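You operate a simulated robot arm through the tools that you are given. There is no shell and no other tool. Be economical: measure what you need, move in short steps, check, and stop when the job is done.

You run a simulated two-armed robot. Do the job below in one go: nothing can be reset, and whatever is moved stays where it is left.

JOB
Turn the blue pocket forward, brush off the wood dust and slide the pink tub onto the clean spot.
Fine: put the brush back; leave the other tubs. Set down upright: brush. What is to be rubbed or washed off counts as gone when no trace of it is left.
Where things are to end (x, y in the base frame): pink tub within 3.5 cm of [76, 19].

It is judged by the outcome, as a careful person would: the job done as asked, and still so three seconds after it is handed in. It fails if anything else is knocked over, pushed out of place, dropped, spilled or broken.

ROBOT AND FRAMES
Two 6-joint arms with two-finger parallel grippers on one trunk that stands fixed in place. Base frame: the origin is at the foot of the trunk, x ahead of it, y to its left, z up; the work surface is at about z = 82. Lengths are in cm, angles in rad, forces in N, time in s.
The left shoulder is at [5, 17, 131.2], the right one opposite. Each reaches about 109.2 cm from its shoulder. Payload 1.57 kg a hand.
The TCP of each hand is the grasp point between the finger pads, 3 cm short of the fingertips. In the tool frame z runs along the fingers and y along their closing line. The gripper opens to 8 cm. The fingers are 1.7 cm wide and 1.2 cm thick; the gripper's body (4 by 8.2 cm) begins 8 cm behind the TCP.
Orientation is told as [roll, pitch, yaw] about the base's x, y, z axes, in that order, counted from this pose: with the fingers straight down and closing along the base's y, the tool's x points along the base's -x, its y along +y and its z along -z.

CONTROLS
- The arms move only by the tool jog_arm. It takes "left_rows", "right_rows" or both (then of equal length, played together; a hand with none holds still); each is a list of rows, each an object of numbers (a shift or turn left out is 0, a gripper value left out holds the last): "tx", "ty", "tz": the shift along the tool's x, y, z in cm; "ax", "ay", "az": the turn, a rotation vector about the tool's x, y, z in rad; "hand": the closure in counts, from 0 (fully open) to 255 (shut). In form: [{"tx": .., "ty": .., "tz": .., "ax": .., "ay": .., "az": .., "hand": ..}, ...]. A call has 1 to 20 rows; each row shifts and turns the commanded pose from where the row before left it, along the tool's axes as they then stand. Rows are played at 5 a second. More than 5 cm and 0.15 rad between two rows, or a gripper value outside its range, and nothing of the call is played. Where a pose cannot be reached the arm comes as near as it can. A force on the tool above 40 N (or 10 N above the force at the start of the call, whichever is more), or a blocked arm, ends the call early, and 0.2 s more pass. Each finger travels about 7.2 cm/s and halts on what it meets, pressing with about 23 N; the grip force reading is that of the motor and also rises with nothing between the fingers. The clock runs only during rows and for 0.2 s after the last one: add rows that do not move to give the fingers time. The reply holds the time, the measured pose of the TCP, the force on the tool along the base axes, the opening and the grip force, in the units named above and with some noise, with the torque about the TCP (base axes, N m) and any sound that the robot's microphone picked up, and new pictures: "pictures" is both (left out), scene, wrist or none (wrist: the cameras of the hands that moved).
- Cameras (640 x 400 px; columns grow to the right, rows downward): "scene" is now at [3.19, 3.47, 188.27]; the picture's right is [0.42, -0.91, 0.00], its down [-0.67, -0.31, -0.67] and it looks along [0.61, 0.28, -0.74] (base axes); focal length 327 px, centre (320, 200). "left" rides on the left gripper at [7.2, 0.7, -12.2] in its tool frame; the picture's right is [-0.09, 1.00, 0.00], its down [-0.84, -0.08, -0.54] and it looks along [-0.54, -0.05, 0.84] (tool axes); focal length 238 px, centre (320, 200). "right" rides on the right gripper at [7.2, -0.7, -12.2] in its tool frame; the picture's right is [0.09, 1.00, 0.00], its down [-0.84, 0.08, -0.54] and it looks along [-0.54, 0.05, 0.84] (tool axes); focal length 238 px, centre (320, 200). There is no depth. A picture from a camera that has moved, and an enlarged one, comes with that camera's place and axes in the base frame and with its lens.
- raise_lower(by): slides the trunk up (or, below 0, down) by that many cm; the arms and the scene camera ride with it, the base frame stays. It gives what a move gives, with no picture.
- pan_tilt(pan, tilt): turns the head with the scene camera to pan (to the left, within 1.501 rad either way) and tilt (down, from -0.506 to 1.204), counted from straight ahead of the robot. It gives what a move gives, and a new picture of the scene camera.
- enlarge(camera, box): a new picture of the part [left, top, right, bottom] of that camera's present view, enlarged. It takes no simulated time.
- job_done(): hands the job in; it is judged then, once.

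Go step by step. Nothing tells you positions but the pictures and the camera data: compare them with the known pose of the tool, close in by small moves and look again before you grip or let go. The budget is 120 turns and 200 pictures, counting those below and the enlarged ones. Unless the task says otherwise, let go and move clear before handing in, and close with one line.

The tools are called as a command line: name --argument value ..., lists and objects as JSON in quotes. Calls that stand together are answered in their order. jog_arm: Moves the arms, as the interface text tells. Its arguments: {"type":"object","properties":{"left_rows":{"type":"array","items":{"type":"object","properties":{"tx":{"type":"number"},"ty":{"type":"number"},"tz":{"type":"number"},"ax":{"type":"number"},"ay":{"type":"number"},"az":{"type":"number"},"hand":{"type":"number"}}}},"right_rows":{"type":"array","items":{"type":"object","properties":{"tx":{"type":"number"},"ty":{"type":"number"},"tz":{"type":"number"},"ax":{"type":"number"},"ay":{"type":"number"},"az":{"type":"number"},"hand":{"type":"number"}}}},"pictures":{"type":"string","enum":["both","scene","wrist","none"]}},"required":[]} The other tools are called the same way: raise_lower (by) slides the trunk up or down; pan_tilt (pan, tilt) turns the head that bears the scene camera; enlarge (camera, box) takes an enlarged picture of a part of a camera's view; job_done () hands the job in.

At the start:

```text
t: 0.0
left_tcp_pos: [42.93, 5.83, 120.23]
left_ee_rot: [0.093, 0.061, -0.308]
left_wrist_force: [-0.2, 0.1, 0.1]
left_torque: [0.0, -0.02, 0.01]
left_grip_width: 8.01
left_grasp_force: 0.2
right_tcp_pos: [78.84, -17.45, 120.17]
right_ee_rot: [0.0, 0.002, -0.001]
right_wrist_force: [0.0, -0.1, -0.2]
right_torque: [-0.01, -0.01, 0.0]
right_grip_width: 7.99
right_grasp_force: 0.0
trunk travel left (down, up): [-92.8, 4.2]
head pan, tilt: [0.436, 0.834]
```

scene: 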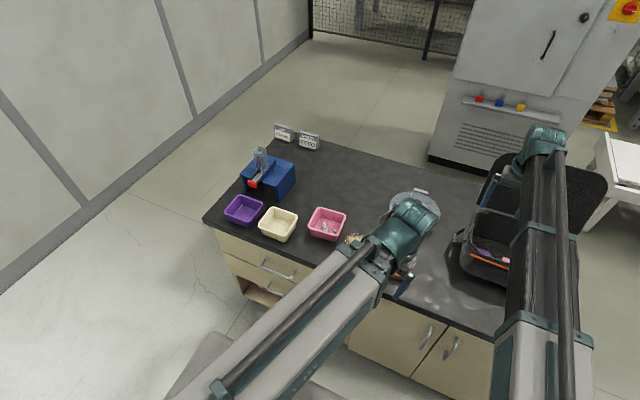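
right: 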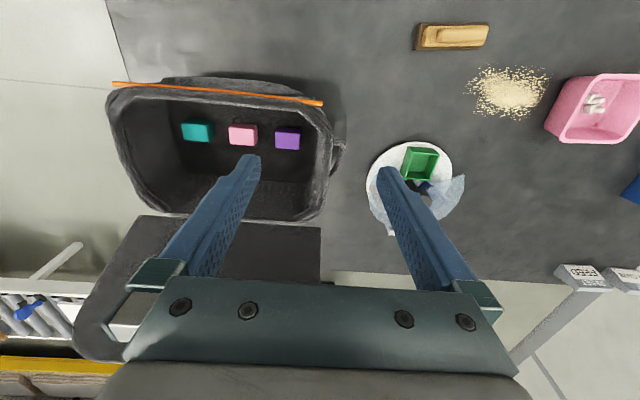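
left: 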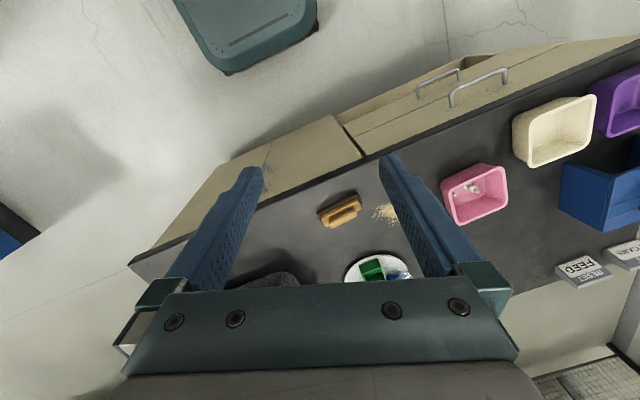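

The bench carries a backpack-like case, a white round plate with pockets, a brush, dust and several tubs. I will look closer first.

enlarge --camera "right" --box '[340, 0, 640, 300]'

enlarge --camera "scene" --box '[200, 110, 460, 290]'

enlarge --camera "left" --box '[300, 60, 640, 300]'

```text
1.33 times, centred on (490, 150) of right
camera zoom: at [71.77, -17.97, 132.47], right [-0.09, 1.0, 0.0], down [0.84, 0.08, 0.54], along [0.54, 0.05, -0.84], focal length 318 px, centre (93, 267)
```

zoom: 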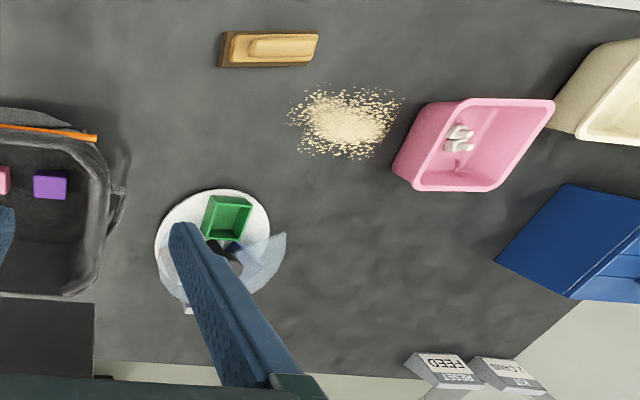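

```text
2.22 times, centred on (330, 200) of scene
camera zoom: at [3.19, 3.47, 188.27], right [0.42, -0.91, 0.0], down [-0.67, -0.31, -0.67], along [0.61, 0.28, -0.74], focal length 726 px, centre (298, 200)
```

zoom: 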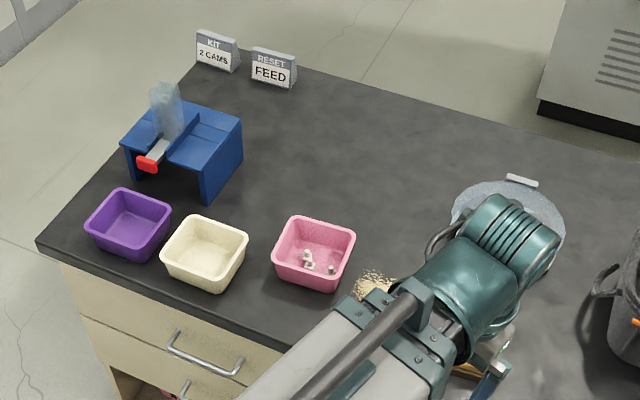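

```text
1.67 times, centred on (470, 180) of left
camera zoom: at [36.55, 7.57, 132.97], right [0.39, 0.92, 0.09], down [0.79, -0.38, 0.48], along [0.47, -0.12, -0.87], focal length 397 px, centre (70, 233)
```

zoom: 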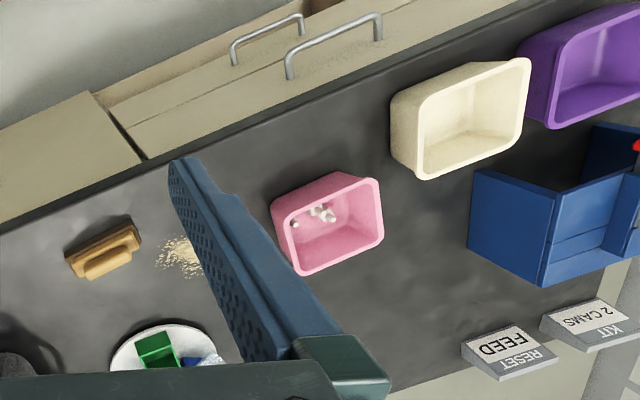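

Dust sits near (76, 19.5), pink tub near (79, 37), brush near (68, 4), turntable near (98, 6). I move the left arm out of the way and the right arm's camera toward the turntable.

jog_arm --left_rows '[{"tx": 3, "ty": 4}, {"tx": 3, "ty": 4}, {"tx": 3, "ty": 4}, {"tx": 3, "ty": 4}, {"ty": 4}, {"ty": 4}]' --right_rows '[{"ty": 4}, {"ty": 4}, {"ty": 4}, {"ty": 4}, {"ty": 4}, {"ty": 3}]'

```text
t: 1.4
left_tcp_pos: [47.3, 31.52, 120.38]
left_ee_rot: [0.09, 0.063, -0.306]
left_wrist_force: [0.0, 0.1, -1.1]
left_torque: [-0.02, 0.01, 0.03]
left_grip_width: 8.0
left_grasp_force: 0.0
left hand out of reach, approached as far as the arm can: row 1, 2, 3, 4, 5, 6
right_tcp_pos: [78.97, 5.76, 120.21]
right_ee_rot: [-0.003, 0.0, -0.001]
right_wrist_force: [0.4, -0.6, -0.1]
right_torque: [0.0, 0.03, -0.02]
right_grip_width: 8.0
right_grasp_force: 0.1
trunk travel left (down, up): [-92.8, 4.2]
head pan, tilt: [0.436, 0.834]
camera scene: at [3.2, 3.62, 188.26], right [0.42, -0.91, 0.0], down [-0.67, -0.31, -0.67], along [0.61, 0.28, -0.74], focal length 327 px, centre (320, 200)
camera right: at [71.74, 5.05, 132.46], right [-0.09, 1.0, 0.0], down [0.84, 0.08, 0.54], along [0.54, 0.05, -0.84], focal length 238 px, centre (320, 200)
camera left: at [40.94, 33.12, 132.94], right [0.39, 0.92, 0.09], down [0.79, -0.38, 0.48], along [0.47, -0.12, -0.87], focal length 238 px, centre (320, 200)
```

scene: 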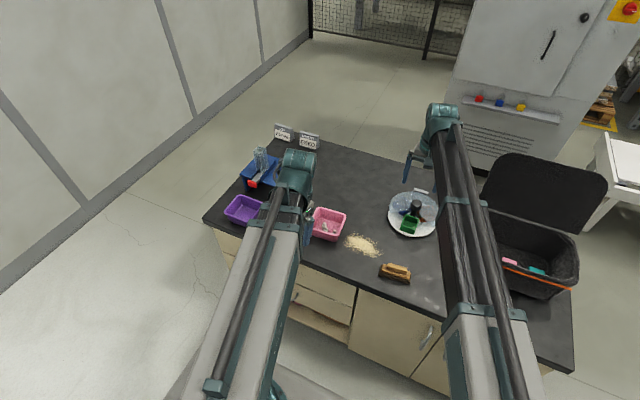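
right: 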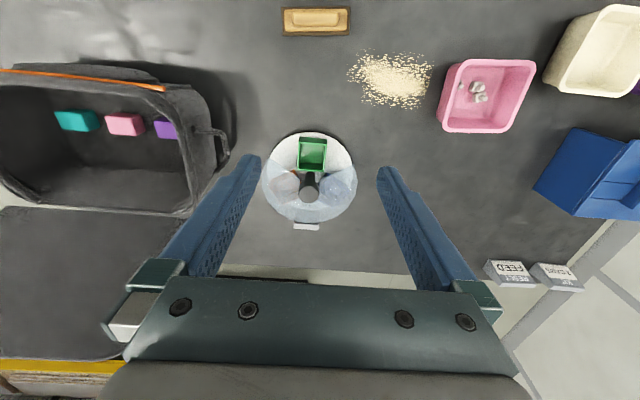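
left: 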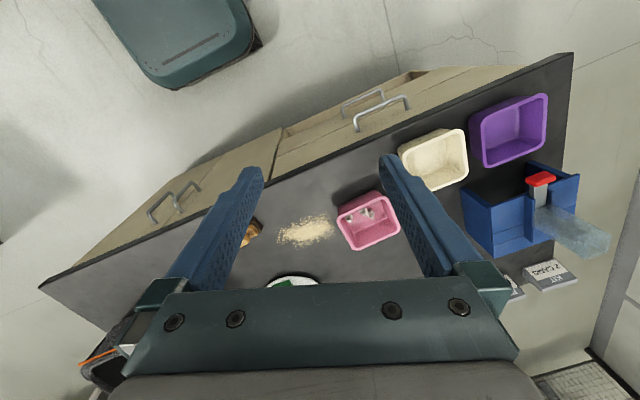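

enlarge --camera "scene" --box '[370, 170, 466, 250]'

enlarge --camera "right" --box '[230, 110, 390, 250]'

enlarge --camera "right" --box '[240, 0, 640, 150]'

```text
5.00 times, centred on (418, 210) of scene
camera zoom: at [3.2, 3.62, 188.26], right [0.42, -0.91, 0.0], down [-0.67, -0.31, -0.67], along [0.61, 0.28, -0.74], focal length 1633 px, centre (-170, 150)
```

zoom: 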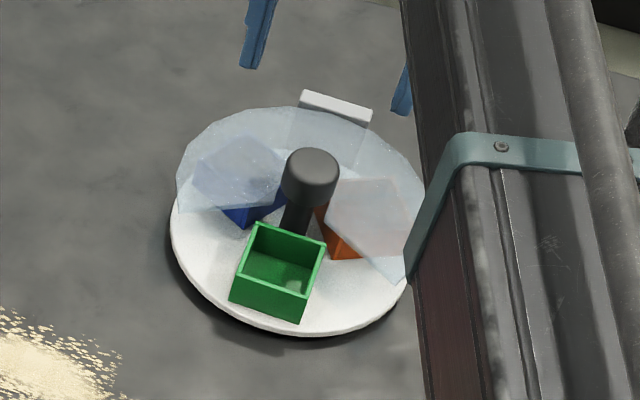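

```text
2.86 times, centred on (310, 180) of right
camera zoom: at [71.74, 5.05, 132.46], right [-0.09, 1.0, 0.0], down [0.84, 0.08, 0.54], along [0.54, 0.05, -0.84], focal length 681 px, centre (349, 257)
```

zoom: 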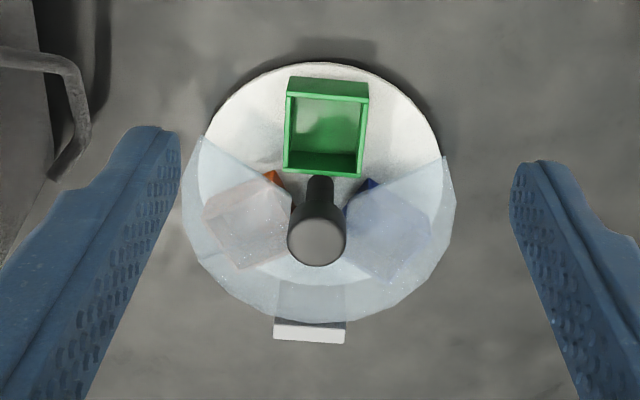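

```text
1.60 times, centred on (440, 75) of right
camera zoom: at [71.74, 5.05, 132.46], right [-0.09, 1.0, 0.0], down [0.84, 0.08, 0.54], along [0.54, 0.05, -0.84], focal length 381 px, centre (128, 400)
```

zoom: 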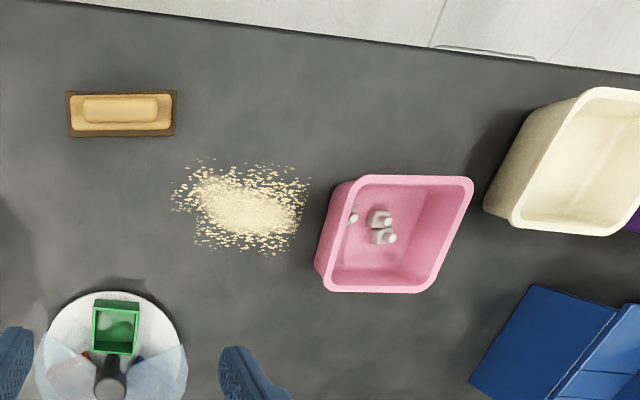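

The turntable has green in front (toward me), blue at back left under a clear cover, orange at back right, and a dark central knob with top about (96.2, 5, 93). I'll position the right gripper over the knob, pre-turned -60°, to turn it +120°.

jog_arm --right_rows '[{"tx": -4.3, "ty": -0.7}, {"tx": -4.3}, {"tx": -4.3}, {"tx": -4.3}, {"az": 0.15}, {"az": 0.15}, {"az": 0.15}, {"az": 0.15}, {"az": 0.15}, {"az": 0.15}, {"az": 0.15}, {"tz": 4}, {"tz": 4}, {"tz": 4}, {"tz": 4}, {"tz": 3}, {}]'

```text
t: 5.0
left_tcp_pos: [47.41, 31.43, 120.42]
left_ee_rot: [0.092, 0.06, -0.306]
left_wrist_force: [0.2, 1.2, -0.1]
left_torque: [-0.01, 0.02, -0.01]
left_grip_width: 7.98
left_grasp_force: 0.1
right_tcp_pos: [89.7, 3.89, 120.16]
right_ee_rot: [0.0, -0.001, -1.049]
right_wrist_force: [-0.3, -0.2, 0.1]
right_torque: [-0.05, 0.03, 0.01]
right_grip_width: 7.98
right_grasp_force: 0.0
right hand out of reach, approached as far as the arm can: row 3, 4, 12, 13, 14, 15, 16
trunk travel left (down, up): [-92.8, 4.2]
head pan, tilt: [0.436, 0.834]
camera scene: at [3.19, 3.48, 188.27], right [0.42, -0.91, 0.0], down [-0.67, -0.31, -0.67], along [0.61, 0.28, -0.74], focal length 327 px, centre (320, 200)
camera right: at [85.56, 9.86, 132.47], right [0.82, 0.58, 0.0], down [0.48, -0.69, 0.54], along [0.31, -0.44, -0.84], focal length 238 px, centre (320, 200)
```

scene: 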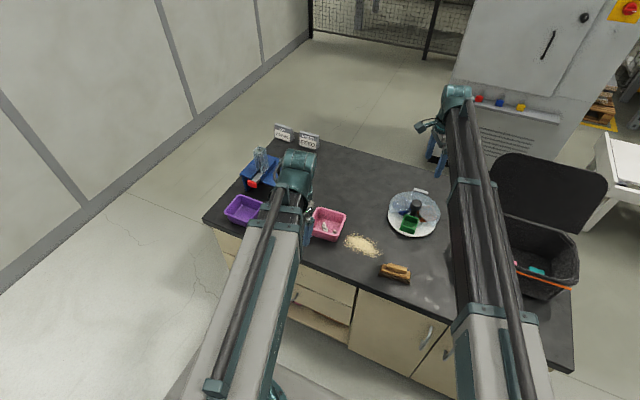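
right: 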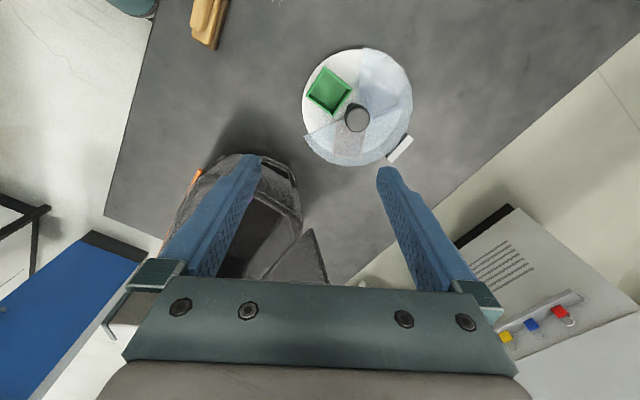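

The knob is beyond vertical-hand reach, so I'll lower the trunk and approach with the hand tilted forward about 35°.

raise_lower --by -14

jog_arm --right_rows '[{"az": -0.15}, {"az": -0.15}, {"az": -0.15}, {"az": -0.15}, {"az": -0.15}, {"ay": -0.15}, {"ay": -0.15}, {"ay": -0.15}, {"ay": -0.15}, {}]'

```text
t: 6.7
left_tcp_pos: [47.22, 31.46, 106.4]
left_ee_rot: [0.092, 0.061, -0.308]
left_wrist_force: [-0.9, 0.5, 0.1]
left_torque: [0.02, -0.03, 0.01]
left_grip_width: 8.02
left_grasp_force: 0.1
right_tcp_pos: [89.64, 3.79, 106.21]
right_ee_rot: [0.001, 0.0, -1.05]
right_wrist_force: [0.3, 0.1, 0.1]
right_torque: [-0.01, -0.01, -0.01]
right_grip_width: 8.01
right_grasp_force: 0.0
trunk travel left (down, up): [-78.8, 18.2]
head pan, tilt: [0.436, 0.834]
```

```text
t: 8.9
left_tcp_pos: [47.26, 31.37, 106.33]
left_ee_rot: [0.092, 0.061, -0.308]
left_wrist_force: [-0.5, -0.2, 0.1]
left_torque: [0.02, -0.01, -0.02]
left_grip_width: 7.99
left_grasp_force: 0.0
right_tcp_pos: [89.58, 3.99, 110.04]
right_ee_rot: [-0.001, -0.6, -0.3]
right_wrist_force: [-0.4, -0.4, 0.1]
right_torque: [-0.02, -0.01, -0.01]
right_grip_width: 8.01
right_grasp_force: 0.0
right hand out of reach, approached as far as the arm can: row 7, 8, 9
trunk travel left (down, up): [-78.8, 18.2]
head pan, tilt: [0.436, 0.834]
camera scene: at [3.21, 3.47, 174.27], right [0.42, -0.91, 0.0], down [-0.67, -0.31, -0.67], along [0.61, 0.28, -0.74], focal length 327 px, centre (320, 200)
camera right: at [77.29, 7.12, 116.11], right [0.22, 0.97, -0.05], down [0.39, -0.04, 0.92], along [0.89, -0.22, -0.39], focal length 238 px, centre (320, 200)
```

scene: 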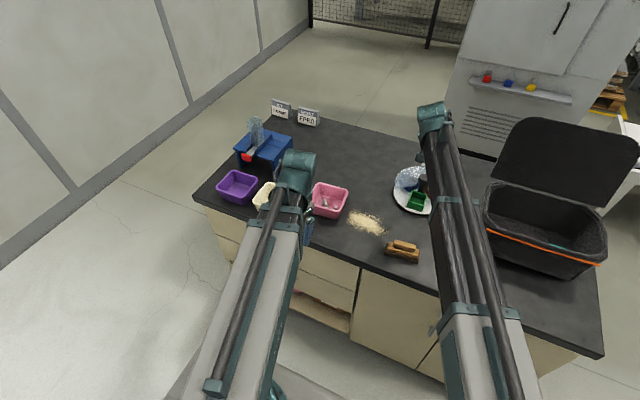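
right: 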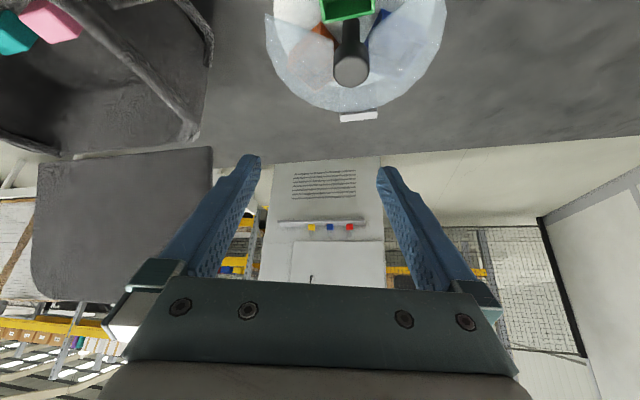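

The tilt hit some limit but ended near; I'll test moving straight down in base from here.

jog_arm --right_rows '[{"tx": 1.13, "tz": 1.65}, {"tx": 1.13, "tz": 1.65}, {}]' --pictures "none"

```text
t: 9.7
left_tcp_pos: [47.24, 31.3, 106.36]
left_ee_rot: [0.093, 0.063, -0.309]
left_wrist_force: [0.0, 0.3, -0.4]
left_torque: [-0.01, -0.02, 0.0]
left_grip_width: 8.03
left_grasp_force: 0.1
right_tcp_pos: [89.67, 3.89, 110.06]
right_ee_rot: [0.0, -0.6, -0.3]
right_wrist_force: [0.2, 0.8, -0.1]
right_torque: [-0.01, -0.01, -0.03]
right_grip_width: 8.03
right_grasp_force: 0.0
right hand out of reach, approached as far as the arm can: row 1, 2
trunk travel left (down, up): [-78.8, 18.2]
head pan, tilt: [0.436, 0.834]
```

Downward is blocked at this tilt; I'll check whether forward and less tilt behave differently.

jog_arm --right_rows '[{"tx": -1.65, "tz": 1.13}, {"tx": -1.65, "tz": 1.13}, {}]' --pictures "none"

jog_arm --right_rows '[{"tx": 1.65, "tz": -1.13}, {"tx": 1.65, "tz": -1.13}, {"tx": 1.65, "tz": -1.13}, {"tx": 1.65, "tz": -1.13}, {"tx": 1.65, "tz": -1.13}, {"tx": 1.65, "tz": -1.13}, {}]' --pictures "none"

jog_arm --right_rows '[{"tx": 1.13, "tz": 1.65}, {"tx": 1.13, "tz": 1.65}, {}]' --pictures "none"

```text
t: 10.5
left_tcp_pos: [47.34, 31.31, 106.39]
left_ee_rot: [0.093, 0.061, -0.308]
left_wrist_force: [-0.1, -1.0, -0.5]
left_torque: [-0.03, 0.05, -0.02]
left_grip_width: 8.02
left_grasp_force: 0.1
right_tcp_pos: [93.49, 2.62, 110.09]
right_ee_rot: [-0.001, -0.599, -0.301]
right_wrist_force: [0.5, -0.8, 0.3]
right_torque: [0.02, -0.02, -0.04]
right_grip_width: 8.0
right_grasp_force: 0.2
trunk travel left (down, up): [-78.8, 18.2]
head pan, tilt: [0.436, 0.834]
```

```text
t: 12.1
left_tcp_pos: [47.3, 31.35, 106.3]
left_ee_rot: [0.094, 0.06, -0.307]
left_wrist_force: [-0.4, 0.7, -0.1]
left_torque: [-0.01, -0.03, -0.01]
left_grip_width: 8.0
left_grasp_force: 0.1
right_tcp_pos: [81.92, 6.31, 110.11]
right_ee_rot: [0.0, -0.601, -0.301]
right_wrist_force: [-0.3, 0.3, -0.6]
right_torque: [-0.01, -0.02, 0.01]
right_grip_width: 8.0
right_grasp_force: 0.0
trunk travel left (down, up): [-78.8, 18.2]
head pan, tilt: [0.436, 0.834]
```

```text
t: 12.9
left_tcp_pos: [47.26, 31.33, 106.35]
left_ee_rot: [0.092, 0.06, -0.307]
left_wrist_force: [0.4, 0.3, 0.1]
left_torque: [-0.01, -0.01, -0.01]
left_grip_width: 7.98
left_grasp_force: 0.0
right_tcp_pos: [81.93, 6.18, 110.14]
right_ee_rot: [0.001, -0.601, -0.3]
right_wrist_force: [0.2, 0.0, -0.2]
right_torque: [0.0, 0.0, 0.01]
right_grip_width: 8.01
right_grasp_force: 0.0
right hand out of reach, approached as far as the arm can: row 1, 2
trunk travel left (down, up): [-78.8, 18.2]
head pan, tilt: [0.436, 0.834]
```

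It appears each wrist cannot go lower relative to its shoulder, so the trunk supplies downward travel. I'll raise the left hand for clearance and move the right over the knob.

jog_arm --right_rows '[{"tx": -2.89, "tz": 1.98, "ty": 0.77}, {"tx": -2.89, "tz": 1.98, "ty": 0.77}, {"tx": -2.89, "tz": 1.98, "ty": 0.77}, {"tx": -2.89, "tz": 1.98, "ty": 0.77}, {}, {}]' --left_rows '[{"tz": -4}, {"tz": -4}, {"tz": -4}, {"tz": -4}, {"tz": -4}, {}]'

```text
t: 14.3
left_tcp_pos: [47.62, 30.61, 106.26]
left_ee_rot: [0.093, 0.06, -0.307]
left_wrist_force: [0.6, -0.1, 0.3]
left_torque: [-0.02, -0.01, 0.02]
left_grip_width: 8.03
left_grasp_force: 0.0
left hand out of reach, approached as far as the arm can: row 1, 2, 3, 4, 5
right_tcp_pos: [96.31, 4.92, 110.03]
right_ee_rot: [0.0, -0.598, -0.3]
right_wrist_force: [0.7, -0.6, -0.7]
right_torque: [-0.02, -0.04, -0.01]
right_grip_width: 8.0
right_grasp_force: 0.0
trunk travel left (down, up): [-78.8, 18.2]
head pan, tilt: [0.436, 0.834]
camera scene: at [3.21, 3.48, 174.27], right [0.42, -0.91, 0.0], down [-0.67, -0.31, -0.67], along [0.61, 0.28, -0.74], focal length 327 px, centre (320, 200)
camera right: at [83.98, 8.21, 116.11], right [0.22, 0.97, -0.05], down [0.39, -0.04, 0.92], along [0.89, -0.22, -0.39], focal length 238 px, centre (320, 200)
camera left: at [41.23, 32.19, 118.96], right [0.39, 0.92, 0.09], down [0.79, -0.38, 0.48], along [0.47, -0.12, -0.87], focal length 238 px, centre (320, 200)
```

scene: 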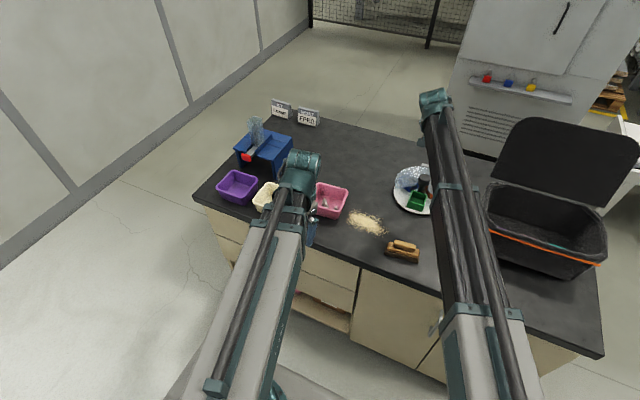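
right: 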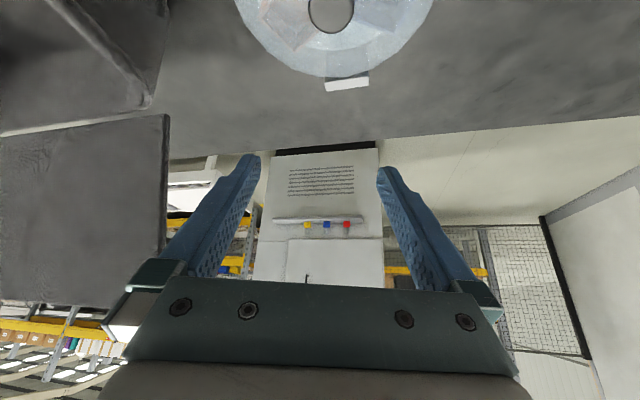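
left: 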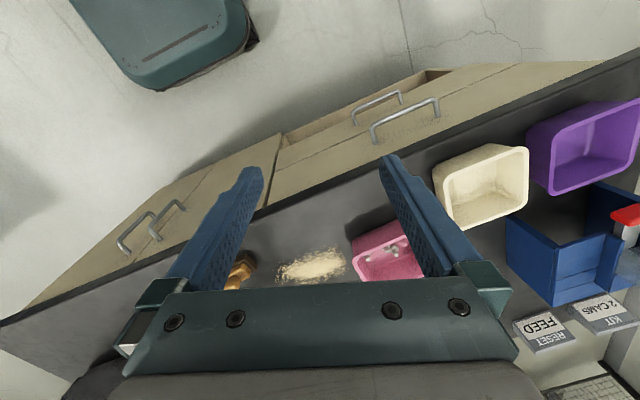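

The arms turn out to move in a plane, with the trunk giving height. Lowering 12 cm more puts the fingertips just above the knob for a check.

raise_lower --by -12

pan_tilt --pan 0.2 --tilt 0.7

enlarge --camera "right" --box '[160, 0, 480, 200]'

```text
t: 15.8
left_tcp_pos: [47.57, 30.66, 94.44]
left_ee_rot: [0.093, 0.062, -0.306]
left_wrist_force: [0.6, -0.7, 0.4]
left_torque: [0.03, 0.0, -0.01]
left_grip_width: 8.0
left_grasp_force: 0.1
right_tcp_pos: [96.3, 5.11, 98.06]
right_ee_rot: [-0.001, -0.599, -0.298]
right_wrist_force: [0.1, 0.3, -0.1]
right_torque: [-0.01, 0.01, 0.03]
right_grip_width: 7.98
right_grasp_force: 0.0
trunk travel left (down, up): [-66.8, 30.2]
head pan, tilt: [0.436, 0.834]
```

```text
t: 16.5
left_tcp_pos: [47.63, 30.68, 94.4]
left_ee_rot: [0.093, 0.062, -0.308]
left_wrist_force: [0.1, -0.3, -0.3]
left_torque: [-0.01, 0.0, 0.03]
left_grip_width: 8.0
left_grasp_force: 0.0
right_tcp_pos: [96.34, 4.98, 98.03]
right_ee_rot: [0.001, -0.599, -0.301]
right_wrist_force: [-1.2, -0.5, 0.0]
right_torque: [0.01, 0.02, -0.02]
right_grip_width: 7.99
right_grasp_force: 0.1
trunk travel left (down, up): [-66.8, 30.2]
head pan, tilt: [0.201, 0.7]
camera scene: at [4.36, 1.83, 163.37], right [0.2, -0.98, 0.0], down [-0.63, -0.13, -0.76], along [0.75, 0.15, -0.64], focal length 327 px, centre (320, 200)
```

scene: 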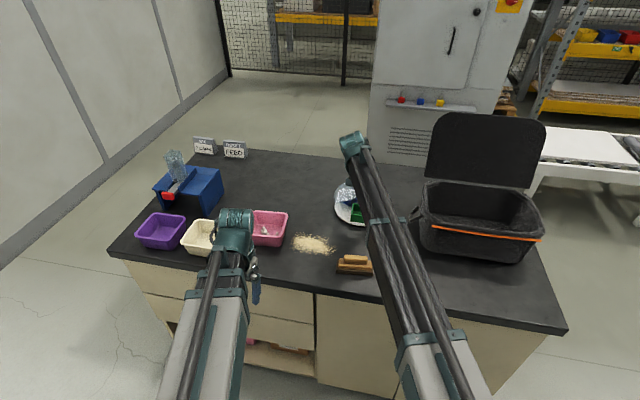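

```text
2.00 times, centred on (320, 100) of right
camera zoom: at [83.96, 8.22, 104.12], right [0.22, 0.97, -0.05], down [0.39, -0.04, 0.92], along [0.89, -0.22, -0.39], focal length 477 px, centre (320, 400)
```

zoom: 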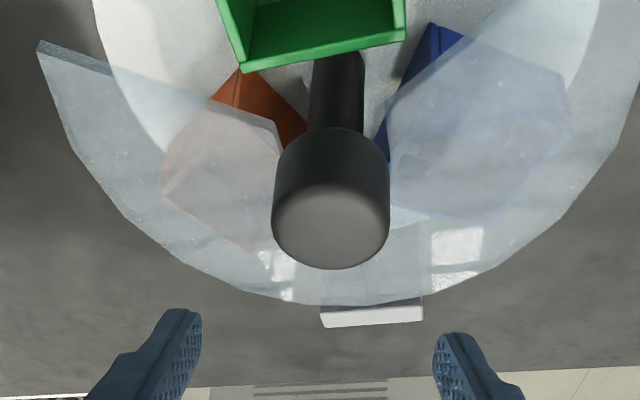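

The knob cap spans about z 90.2–92.5, the clear cover lies at about z 88. I'll nudge y, lower 6 cm, and close on the cap.

jog_arm --right_rows '[{"ty": 0.25}, {}]' --pictures "none"

raise_lower --by -6

enlarge --camera "right" --box '[160, 50, 480, 250]'

```text
t: 17.1
left_tcp_pos: [47.57, 30.58, 94.38]
left_ee_rot: [0.093, 0.061, -0.306]
left_wrist_force: [0.7, 0.3, -0.5]
left_torque: [0.04, 0.02, 0.0]
left_grip_width: 8.01
left_grasp_force: 0.0
right_tcp_pos: [96.36, 5.22, 98.11]
right_ee_rot: [-0.001, -0.599, -0.3]
right_wrist_force: [0.4, 0.6, 0.7]
right_torque: [-0.01, -0.04, 0.0]
right_grip_width: 7.98
right_grasp_force: 0.0
trunk travel left (down, up): [-66.8, 30.2]
head pan, tilt: [0.201, 0.7]
```

```text
t: 18.1
left_tcp_pos: [47.55, 30.66, 88.34]
left_ee_rot: [0.093, 0.062, -0.307]
left_wrist_force: [0.5, 0.3, 0.0]
left_torque: [0.01, 0.0, 0.05]
left_grip_width: 7.99
left_grasp_force: 0.0
right_tcp_pos: [96.33, 5.17, 92.18]
right_ee_rot: [0.0, -0.598, -0.301]
right_wrist_force: [-0.5, 1.0, -0.3]
right_torque: [0.01, 0.0, -0.01]
right_grip_width: 8.01
right_grasp_force: 0.1
trunk travel left (down, up): [-60.8, 36.2]
head pan, tilt: [0.201, 0.7]
```

```text
2.00 times, centred on (320, 150) of right
camera zoom: at [84.01, 8.44, 98.13], right [0.22, 0.97, -0.05], down [0.39, -0.04, 0.92], along [0.89, -0.22, -0.39], focal length 477 px, centre (320, 300)
```

zoom: 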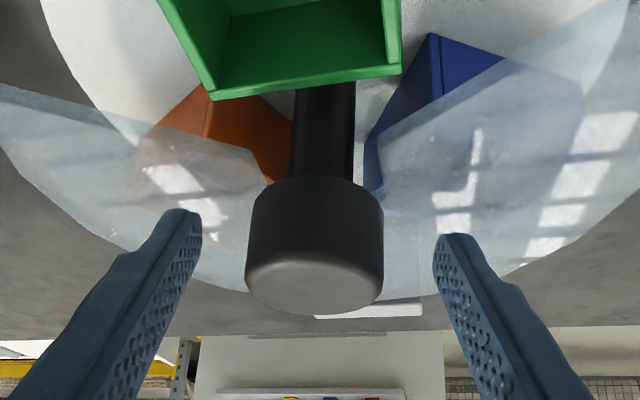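

The knob is centred between the fingers; closing on it.

jog_arm --right_rows '[{"hand": 255}, {}, {}, {}, {}]' --pictures "wrist"

```text
t: 19.3
left_tcp_pos: [47.57, 30.58, 88.42]
left_ee_rot: [0.093, 0.062, -0.307]
left_wrist_force: [0.1, -0.5, 0.1]
left_torque: [-0.01, 0.03, 0.01]
left_grip_width: 8.0
left_grasp_force: 0.1
right_tcp_pos: [96.3, 5.1, 92.05]
right_ee_rot: [-0.001, -0.598, -0.3]
right_wrist_force: [-5.2, -8.1, -2.3]
right_torque: [-0.22, 0.18, -0.02]
right_grip_width: 4.15
right_grasp_force: 44.8
trunk travel left (down, up): [-60.8, 36.2]
head pan, tilt: [0.201, 0.7]
camera right: at [83.99, 8.29, 98.13], right [0.22, 0.97, -0.05], down [0.39, -0.04, 0.92], along [0.89, -0.23, -0.39], focal length 238 px, centre (320, 200)
```

right: 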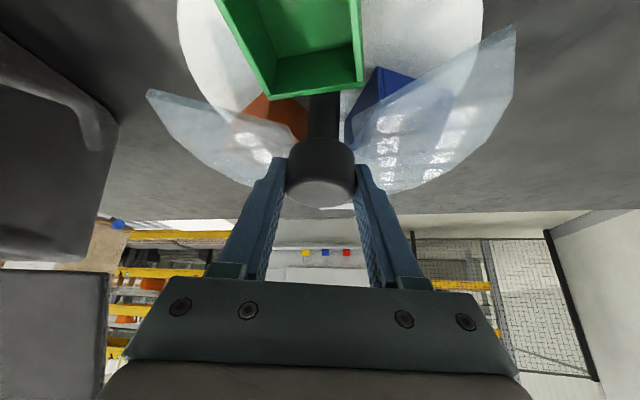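

Gripped (4.15 cm). I'll ease a slight lateral preload and start turning about the vertical counter-clockwise.

jog_arm --right_rows '[{"ty": -0.15}, {"ax": -0.0565, "az": -0.0825}, {"ax": -0.0565, "az": -0.0825}, {"ax": -0.0565, "az": -0.0825}, {}]' --pictures "wrist"

```text
t: 20.5
left_tcp_pos: [47.56, 30.6, 88.32]
left_ee_rot: [0.093, 0.06, -0.306]
left_wrist_force: [0.1, -0.2, -0.7]
left_torque: [0.01, 0.02, 0.01]
left_grip_width: 7.99
left_grasp_force: 0.0
right_tcp_pos: [96.1, 4.95, 92.17]
right_ee_rot: [0.001, -0.599, 0.0]
right_wrist_force: [-5.9, -7.2, -3.8]
right_torque: [-0.16, 0.06, -1.02]
right_grip_width: 4.14
right_grasp_force: 45.1
trunk travel left (down, up): [-60.8, 36.2]
head pan, tilt: [0.201, 0.7]
camera right: at [83.45, 4.38, 98.13], right [-0.08, 1.0, -0.05], down [0.39, 0.08, 0.92], along [0.92, 0.05, -0.39], focal length 238 px, centre (320, 200)
```

right: 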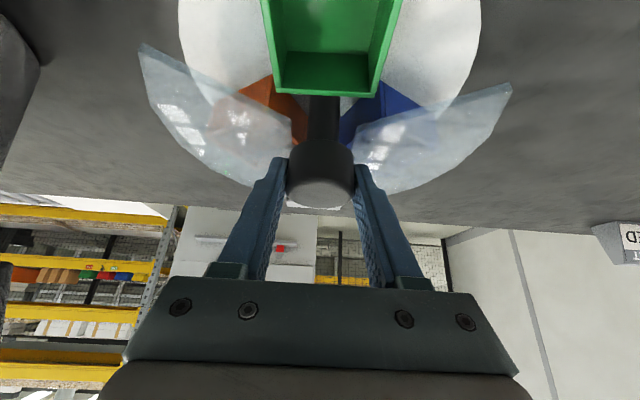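

The plate did not turn: the fingers slipped on a fixed post, so the pockets themselves must be pushed. I'll release and rise.

jog_arm --right_rows '[{"hand": 0}, {}, {}, {}]' --pictures "wrist"

raise_lower --by 9

```text
t: 21.5
left_tcp_pos: [47.53, 30.63, 88.41]
left_ee_rot: [0.093, 0.062, -0.307]
left_wrist_force: [-0.9, 0.6, -0.2]
left_torque: [0.0, 0.01, 0.01]
left_grip_width: 8.03
left_grasp_force: 0.0
right_tcp_pos: [96.24, 5.07, 92.01]
right_ee_rot: [-0.001, -0.6, 0.0]
right_wrist_force: [-0.7, -0.7, 0.0]
right_torque: [0.03, 0.01, -0.01]
right_grip_width: 7.99
right_grasp_force: 0.0
trunk travel left (down, up): [-60.8, 36.2]
head pan, tilt: [0.201, 0.7]
camera right: at [83.51, 4.48, 98.12], right [-0.08, 1.0, -0.05], down [0.38, 0.08, 0.92], along [0.92, 0.05, -0.39], focal length 238 px, centre (320, 200)
```

right: 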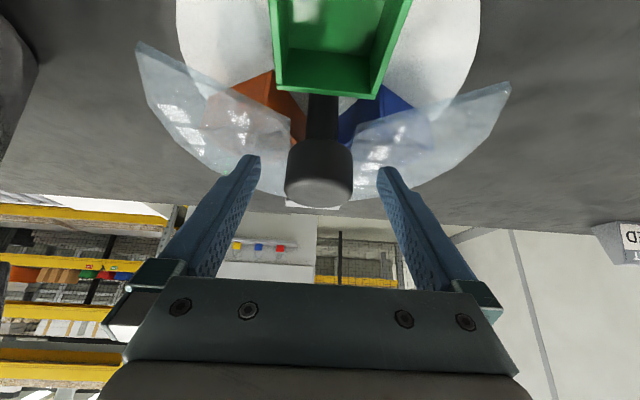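

```text
t: 22.8
left_tcp_pos: [47.65, 30.59, 97.41]
left_ee_rot: [0.092, 0.061, -0.308]
left_wrist_force: [-0.7, 0.2, -0.3]
left_torque: [0.0, -0.02, 0.01]
left_grip_width: 8.06
left_grasp_force: 0.1
right_tcp_pos: [96.11, 4.97, 100.97]
right_ee_rot: [0.0, -0.6, 0.001]
right_wrist_force: [-0.1, 0.1, 0.2]
right_torque: [0.01, 0.01, 0.03]
right_grip_width: 8.01
right_grasp_force: 0.0
trunk travel left (down, up): [-69.8, 27.2]
head pan, tilt: [0.201, 0.7]
```

The plate seems to have twisted slightly and sprung back, suggesting a stiff detent, so pushing a pocket wall gives more leverage. I'll close the fingers, reduce tilt and go to the left side of the green pocket.

jog_arm --right_rows '[{"hand": 255, "tx": 2.44, "tz": -1.67, "ty": 2.4}, {"tx": 2.44, "tz": -1.67, "ty": 2.4}, {"ay": 0.15}, {"ay": 0.15}, {}, {}]'

```text
t: 24.2
left_tcp_pos: [47.56, 30.54, 97.38]
left_ee_rot: [0.093, 0.062, -0.308]
left_wrist_force: [-0.4, 0.1, 0.1]
left_torque: [0.03, -0.04, -0.01]
left_grip_width: 8.02
left_grasp_force: 0.1
right_tcp_pos: [90.38, 10.06, 98.24]
right_ee_rot: [0.0, -0.3, 0.0]
right_wrist_force: [0.2, -0.2, 0.6]
right_torque: [0.0, -0.01, -0.01]
right_grip_width: 0.01
right_grasp_force: 21.4
right hand out of reach, approached as far as the arm can: row 3, 4
trunk travel left (down, up): [-69.8, 27.2]
head pan, tilt: [0.201, 0.7]
camera scene: at [4.36, 1.83, 166.38], right [0.2, -0.98, 0.0], down [-0.63, -0.13, -0.76], along [0.75, 0.15, -0.64], focal length 327 px, centre (320, 200)
camera right: at [79.9, 9.39, 107.78], right [-0.09, 1.0, -0.03], down [0.64, 0.08, 0.76], along [0.76, 0.05, -0.64], focal length 238 px, centre (320, 200)
```

scene: 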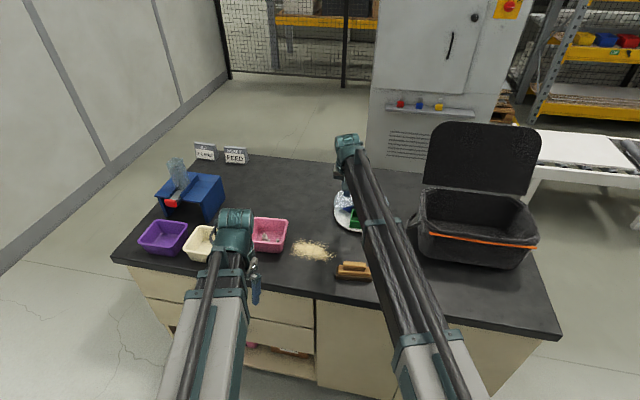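
right: 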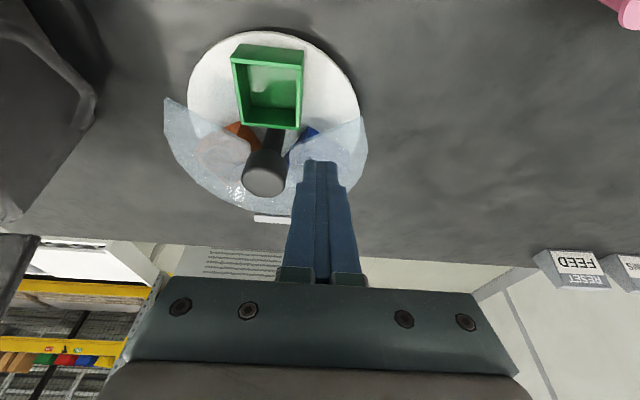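

Fingertips are left of the green pocket and clear of the cover edge. Fine-shift and lower beside the wall.

jog_arm --right_rows '[{"tx": 0.95, "tz": -0.3}, {}]' --pictures "none"

raise_lower --by -10

enlarge --camera "right" --box '[160, 0, 480, 200]'

```text
t: 24.8
left_tcp_pos: [47.59, 30.57, 97.3]
left_ee_rot: [0.093, 0.062, -0.307]
left_wrist_force: [-0.6, -0.2, 0.7]
left_torque: [-0.02, 0.01, -0.01]
left_grip_width: 7.99
left_grasp_force: 0.0
right_tcp_pos: [89.44, 9.94, 98.18]
right_ee_rot: [0.001, -0.299, 0.0]
right_wrist_force: [-0.4, -0.1, -0.7]
right_torque: [-0.02, 0.02, -0.03]
right_grip_width: 0.01
right_grasp_force: 21.4
trunk travel left (down, up): [-69.8, 27.2]
head pan, tilt: [0.201, 0.7]
```

```text
t: 26.1
left_tcp_pos: [47.53, 30.54, 87.27]
left_ee_rot: [0.093, 0.061, -0.307]
left_wrist_force: [-0.4, 0.4, -0.1]
left_torque: [-0.02, -0.02, 0.01]
left_grip_width: 8.02
left_grasp_force: 0.1
right_tcp_pos: [89.35, 9.89, 88.27]
right_ee_rot: [-0.001, -0.3, -0.001]
right_wrist_force: [-0.4, -0.3, -0.4]
right_torque: [0.02, 0.0, 0.02]
right_grip_width: 0.01
right_grasp_force: 21.2
trunk travel left (down, up): [-59.8, 37.2]
head pan, tilt: [0.201, 0.7]
```

```text
2.00 times, centred on (320, 100) of right
camera zoom: at [78.88, 9.36, 97.8], right [-0.09, 1.0, -0.03], down [0.64, 0.08, 0.76], along [0.76, 0.05, -0.64], focal length 477 px, centre (320, 400)
```

zoom: 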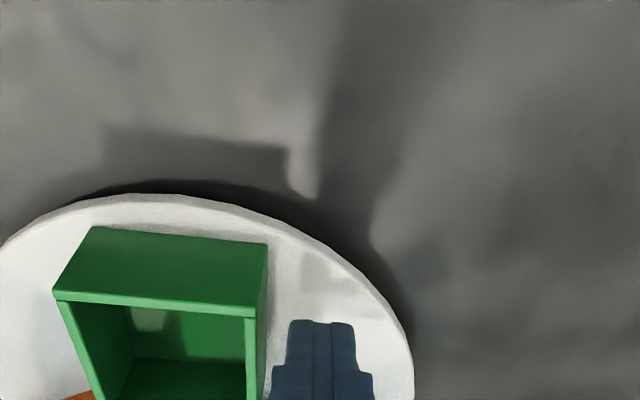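

Fingers are beside the pocket wall. I'll lower slightly, then push along an arc about the post.

raise_lower --by -0.6

jog_arm --right_rows '[{"ty": -0.7}, {"ty": -0.6, "tx": 0.3, "tz": -0.09}, {"ty": -0.6, "tx": 0.25, "tz": -0.08}, {"ty": -0.6, "tx": 0.2, "tz": -0.06}, {}]' --pictures "wrist"

```text
t: 26.7
left_tcp_pos: [47.56, 30.56, 86.66]
left_ee_rot: [0.092, 0.061, -0.307]
left_wrist_force: [1.0, -1.5, -0.4]
left_torque: [-0.04, -0.02, 0.01]
left_grip_width: 8.02
left_grasp_force: 0.1
right_tcp_pos: [89.26, 9.93, 87.52]
right_ee_rot: [-0.002, -0.302, 0.002]
right_wrist_force: [0.0, 0.1, 0.2]
right_torque: [0.04, -0.01, 0.01]
right_grip_width: 0.0
right_grasp_force: 21.2
trunk travel left (down, up): [-59.2, 37.8]
head pan, tilt: [0.201, 0.7]
```

```text
t: 27.7
left_tcp_pos: [47.68, 30.47, 86.61]
left_ee_rot: [0.092, 0.061, -0.309]
left_wrist_force: [-0.2, 0.6, -0.3]
left_torque: [-0.03, -0.04, 0.0]
left_grip_width: 7.99
left_grasp_force: 0.0
right_tcp_pos: [88.82, 8.58, 87.56]
right_ee_rot: [0.015, -0.309, 0.005]
right_wrist_force: [5.7, 14.3, -2.0]
right_torque: [0.28, -0.11, 0.23]
right_grip_width: 0.0
right_grasp_force: 21.3
trunk travel left (down, up): [-59.2, 37.8]
head pan, tilt: [0.201, 0.7]
stopped in row 5 (right hand): the force on the tool passed its limit at 42 N (the readings are from after the stop); the commanded pose is now the measured one
camera right: at [78.39, 7.72, 97.06], right [-0.1, 1.0, -0.01], down [0.63, 0.07, 0.77], along [0.77, 0.07, -0.64], focal length 238 px, centre (320, 200)
```

right: 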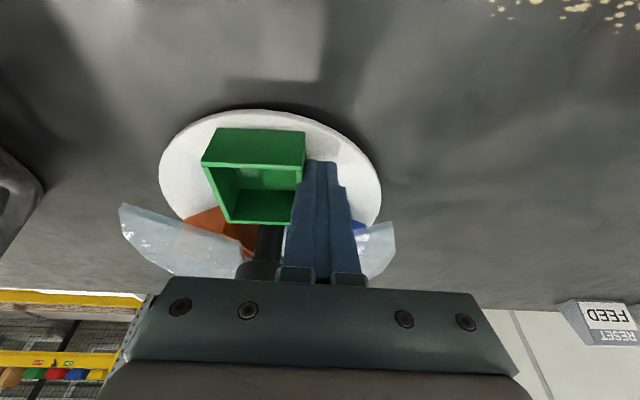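

Even 42 N only twisted the plate elastically (~4°), so counter-clockwise looks like a stop. I'll back off and test clockwise via the post.

jog_arm --right_rows '[{"ty": 1.0}, {}]' --pictures "wrist"

raise_lower --by 10

jog_arm --right_rows '[{"ay": -0.15}, {"ay": -0.15}, {"tx": -3.05, "tz": 2.09, "ty": -2.25, "hand": 0}, {"tx": -3.05, "tz": 2.09, "ty": -2.25}, {"ax": -0.085, "az": -0.124}, {"ax": -0.085, "az": -0.124}, {"ax": -0.085, "az": -0.124}, {"ax": -0.085, "az": -0.124}, {"ax": -0.085, "az": -0.124}, {}]'

```text
t: 28.3
left_tcp_pos: [47.58, 30.47, 86.88]
left_ee_rot: [0.093, 0.062, -0.308]
left_wrist_force: [0.0, -0.4, 0.4]
left_torque: [-0.03, 0.01, -0.03]
left_grip_width: 8.0
left_grasp_force: 0.0
right_tcp_pos: [88.83, 9.02, 87.69]
right_ee_rot: [0.009, -0.308, 0.001]
right_wrist_force: [0.1, -0.8, 0.0]
right_torque: [0.01, 0.01, 0.01]
right_grip_width: 0.0
right_grasp_force: 21.6
trunk travel left (down, up): [-59.2, 37.8]
head pan, tilt: [0.201, 0.7]
camera right: at [78.29, 8.32, 97.15], right [-0.09, 1.0, -0.02], down [0.63, 0.07, 0.77], along [0.77, 0.06, -0.64], focal length 238 px, centre (320, 200)
```

right: 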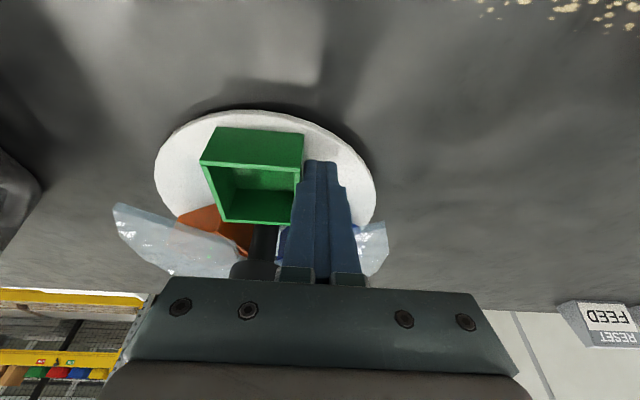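

```text
t: 29.7
left_tcp_pos: [47.59, 30.44, 96.72]
left_ee_rot: [0.093, 0.062, -0.307]
left_wrist_force: [0.2, 0.8, 0.0]
left_torque: [0.0, 0.01, 0.01]
left_grip_width: 8.01
left_grasp_force: 0.0
right_tcp_pos: [88.84, 9.15, 97.62]
right_ee_rot: [0.011, -0.309, 0.004]
right_wrist_force: [-0.2, 0.4, 0.3]
right_torque: [0.02, -0.03, 0.0]
right_grip_width: 0.04
right_grasp_force: 21.4
trunk travel left (down, up): [-69.2, 27.8]
head pan, tilt: [0.201, 0.7]
```

```text
t: 31.9
left_tcp_pos: [47.64, 30.43, 96.78]
left_ee_rot: [0.092, 0.061, -0.308]
left_wrist_force: [-1.1, 0.3, 0.1]
left_torque: [0.0, 0.02, 0.0]
left_grip_width: 7.98
left_grasp_force: 0.1
right_tcp_pos: [96.16, 4.66, 100.59]
right_ee_rot: [0.004, -0.613, 0.758]
right_wrist_force: [0.4, 0.5, -0.2]
right_torque: [-0.02, -0.03, -0.02]
right_grip_width: 7.99
right_grasp_force: 0.0
right hand out of reach, approached as far as the arm can: row 1, 2
trunk travel left (down, up): [-69.2, 27.8]
head pan, tilt: [0.201, 0.7]
camera scene: at [4.35, 1.83, 165.78], right [0.2, -0.98, 0.0], down [-0.63, -0.13, -0.76], along [0.75, 0.15, -0.64], focal length 327 px, centre (320, 200)
camera right: at [87.36, -4.59, 106.52], right [-0.74, 0.67, -0.05], down [0.22, 0.31, 0.93], along [0.64, 0.67, -0.38], focal length 238 px, centre (320, 200)
```

scene: 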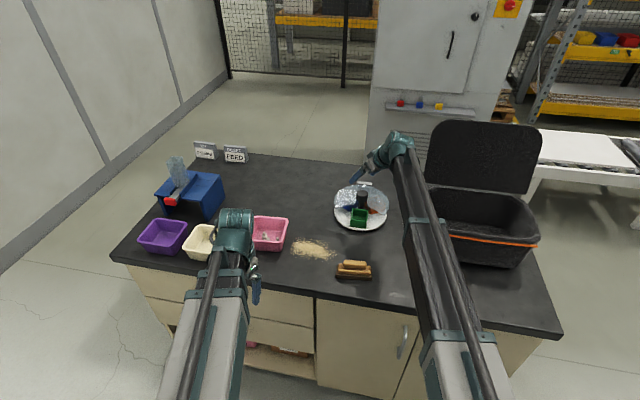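
right: 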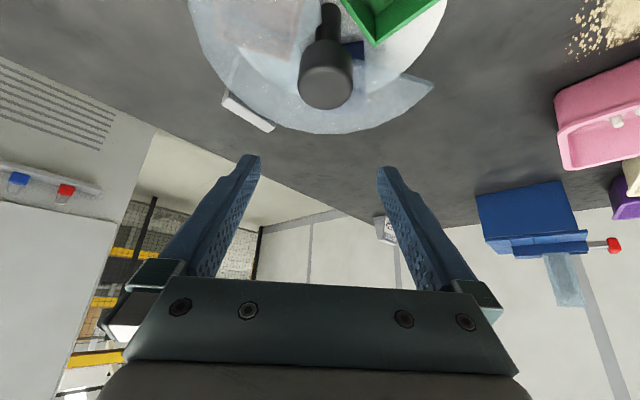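

I'll check the plate's angle now with a clear scene view.

enlarge --camera "scene" --box '[320, 170, 400, 240]'

enlarge --camera "right" --box '[180, 0, 460, 150]'

```text
5.71 times, centred on (360, 205) of scene
camera zoom: at [4.35, 1.83, 165.78], right [0.2, -0.98, 0.0], down [-0.63, -0.13, -0.76], along [0.75, 0.15, -0.64], focal length 1866 px, centre (91, 171)
```

zoom: 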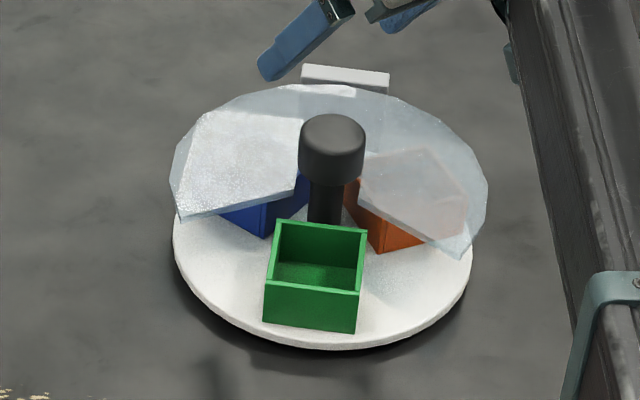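

```text
2.29 times, centred on (320, 75) of right
camera zoom: at [87.36, -4.59, 106.52], right [-0.74, 0.67, -0.05], down [0.22, 0.31, 0.93], along [0.64, 0.67, -0.38], focal length 545 px, centre (320, 486)
```

zoom: 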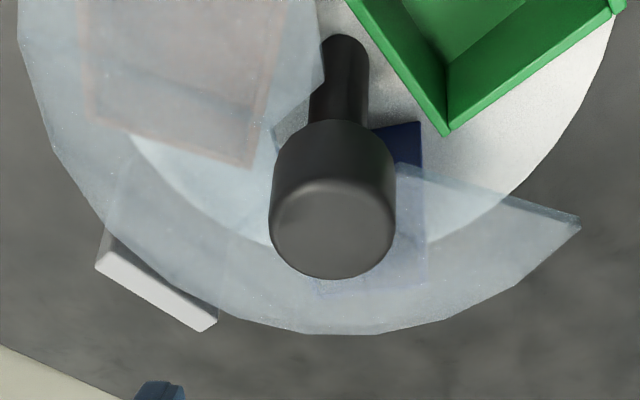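

The plate is back at its index. I'll lower onto the post, grip, and try clockwise.

jog_arm --right_rows '[{"ty": 0.15, "tx": -0.1, "tz": 0.07}, {}]' --pictures "none"

raise_lower --by -8.5

jog_arm --right_rows '[{"hand": 255}, {}, {}, {}, {"ax": 0.0565, "az": 0.0825}, {"ax": 0.0565, "az": 0.0825}, {"ax": 0.0565, "az": 0.0825}, {}]'

enlarge --camera "scene" --box '[320, 170, 400, 240]'

```text
t: 32.5
left_tcp_pos: [47.61, 30.51, 96.7]
left_ee_rot: [0.093, 0.061, -0.306]
left_wrist_force: [-0.9, 0.1, 0.3]
left_torque: [0.02, 0.0, 0.02]
left_grip_width: 8.02
left_grasp_force: 0.0
right_tcp_pos: [96.25, 4.9, 100.81]
right_ee_rot: [0.004, -0.612, 0.757]
right_wrist_force: [0.0, 0.4, 0.1]
right_torque: [-0.02, 0.04, 0.01]
right_grip_width: 8.02
right_grasp_force: 0.1
trunk travel left (down, up): [-69.2, 27.8]
head pan, tilt: [0.201, 0.7]
```

```text
t: 33.7
left_tcp_pos: [47.63, 30.52, 88.26]
left_ee_rot: [0.092, 0.06, -0.306]
left_wrist_force: [-0.1, 0.5, 0.3]
left_torque: [-0.03, -0.01, -0.01]
left_grip_width: 8.01
left_grasp_force: 0.0
right_tcp_pos: [96.13, 5.05, 92.15]
right_ee_rot: [0.004, -0.613, 0.755]
right_wrist_force: [0.3, 0.3, -0.6]
right_torque: [0.0, -0.03, -0.02]
right_grip_width: 8.03
right_grasp_force: 0.0
trunk travel left (down, up): [-60.7, 36.3]
head pan, tilt: [0.201, 0.7]
```

```text
t: 35.5
left_tcp_pos: [47.57, 30.56, 88.28]
left_ee_rot: [0.094, 0.062, -0.307]
left_wrist_force: [-0.7, 0.2, -0.2]
left_torque: [0.01, -0.01, -0.02]
left_grip_width: 8.01
left_grasp_force: 0.1
right_tcp_pos: [96.19, 4.8, 92.12]
right_ee_rot: [0.008, -0.613, 0.452]
right_wrist_force: [8.6, -4.9, 6.7]
right_torque: [-0.43, -0.64, -0.05]
right_grip_width: 4.09
right_grasp_force: 44.6
trunk travel left (down, up): [-60.7, 36.3]
head pan, tilt: [0.201, 0.7]
camera scene: at [4.36, 1.77, 157.28], right [0.2, -0.98, 0.0], down [-0.63, -0.13, -0.76], along [0.75, 0.15, -0.64], focal length 327 px, centre (320, 200)
camera right: at [85.05, -1.37, 98.02], right [-0.51, 0.86, -0.05], down [0.3, 0.23, 0.93], along [0.81, 0.45, -0.38], focal length 238 px, centre (320, 200)
```

scene: 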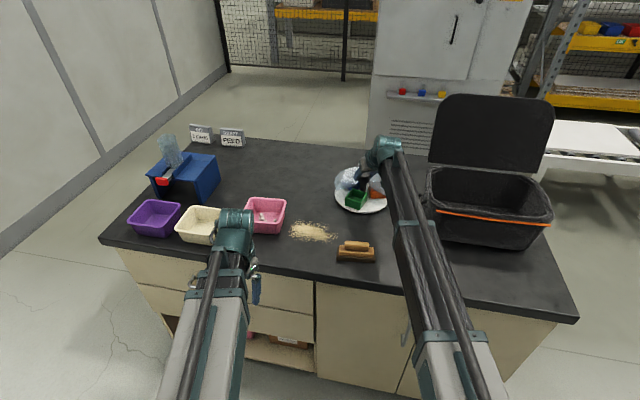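
right: 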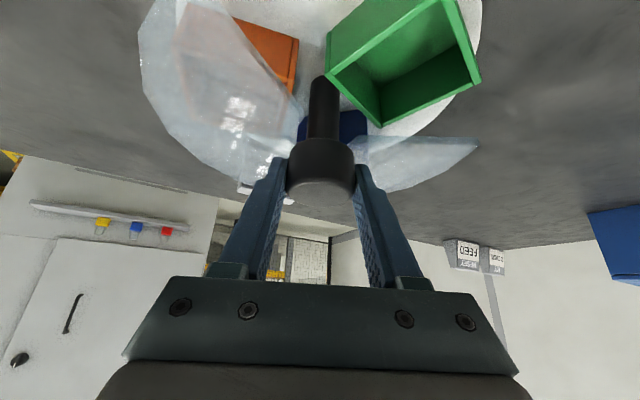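

```text
5.71 times, centred on (360, 205) of scene
camera zoom: at [4.36, 1.77, 157.28], right [0.2, -0.98, 0.0], down [-0.63, -0.13, -0.76], along [0.75, 0.15, -0.64], focal length 1866 px, centre (91, 171)
```

zoom: 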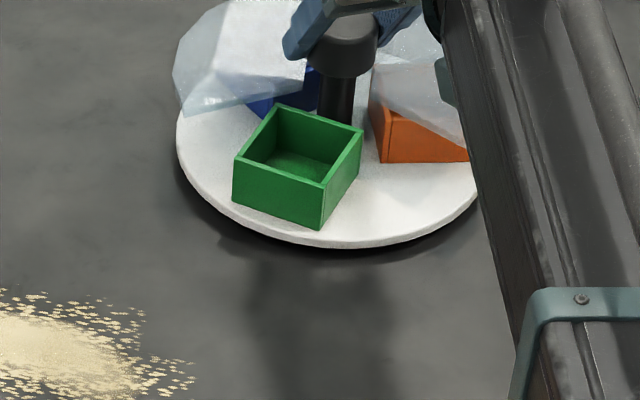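

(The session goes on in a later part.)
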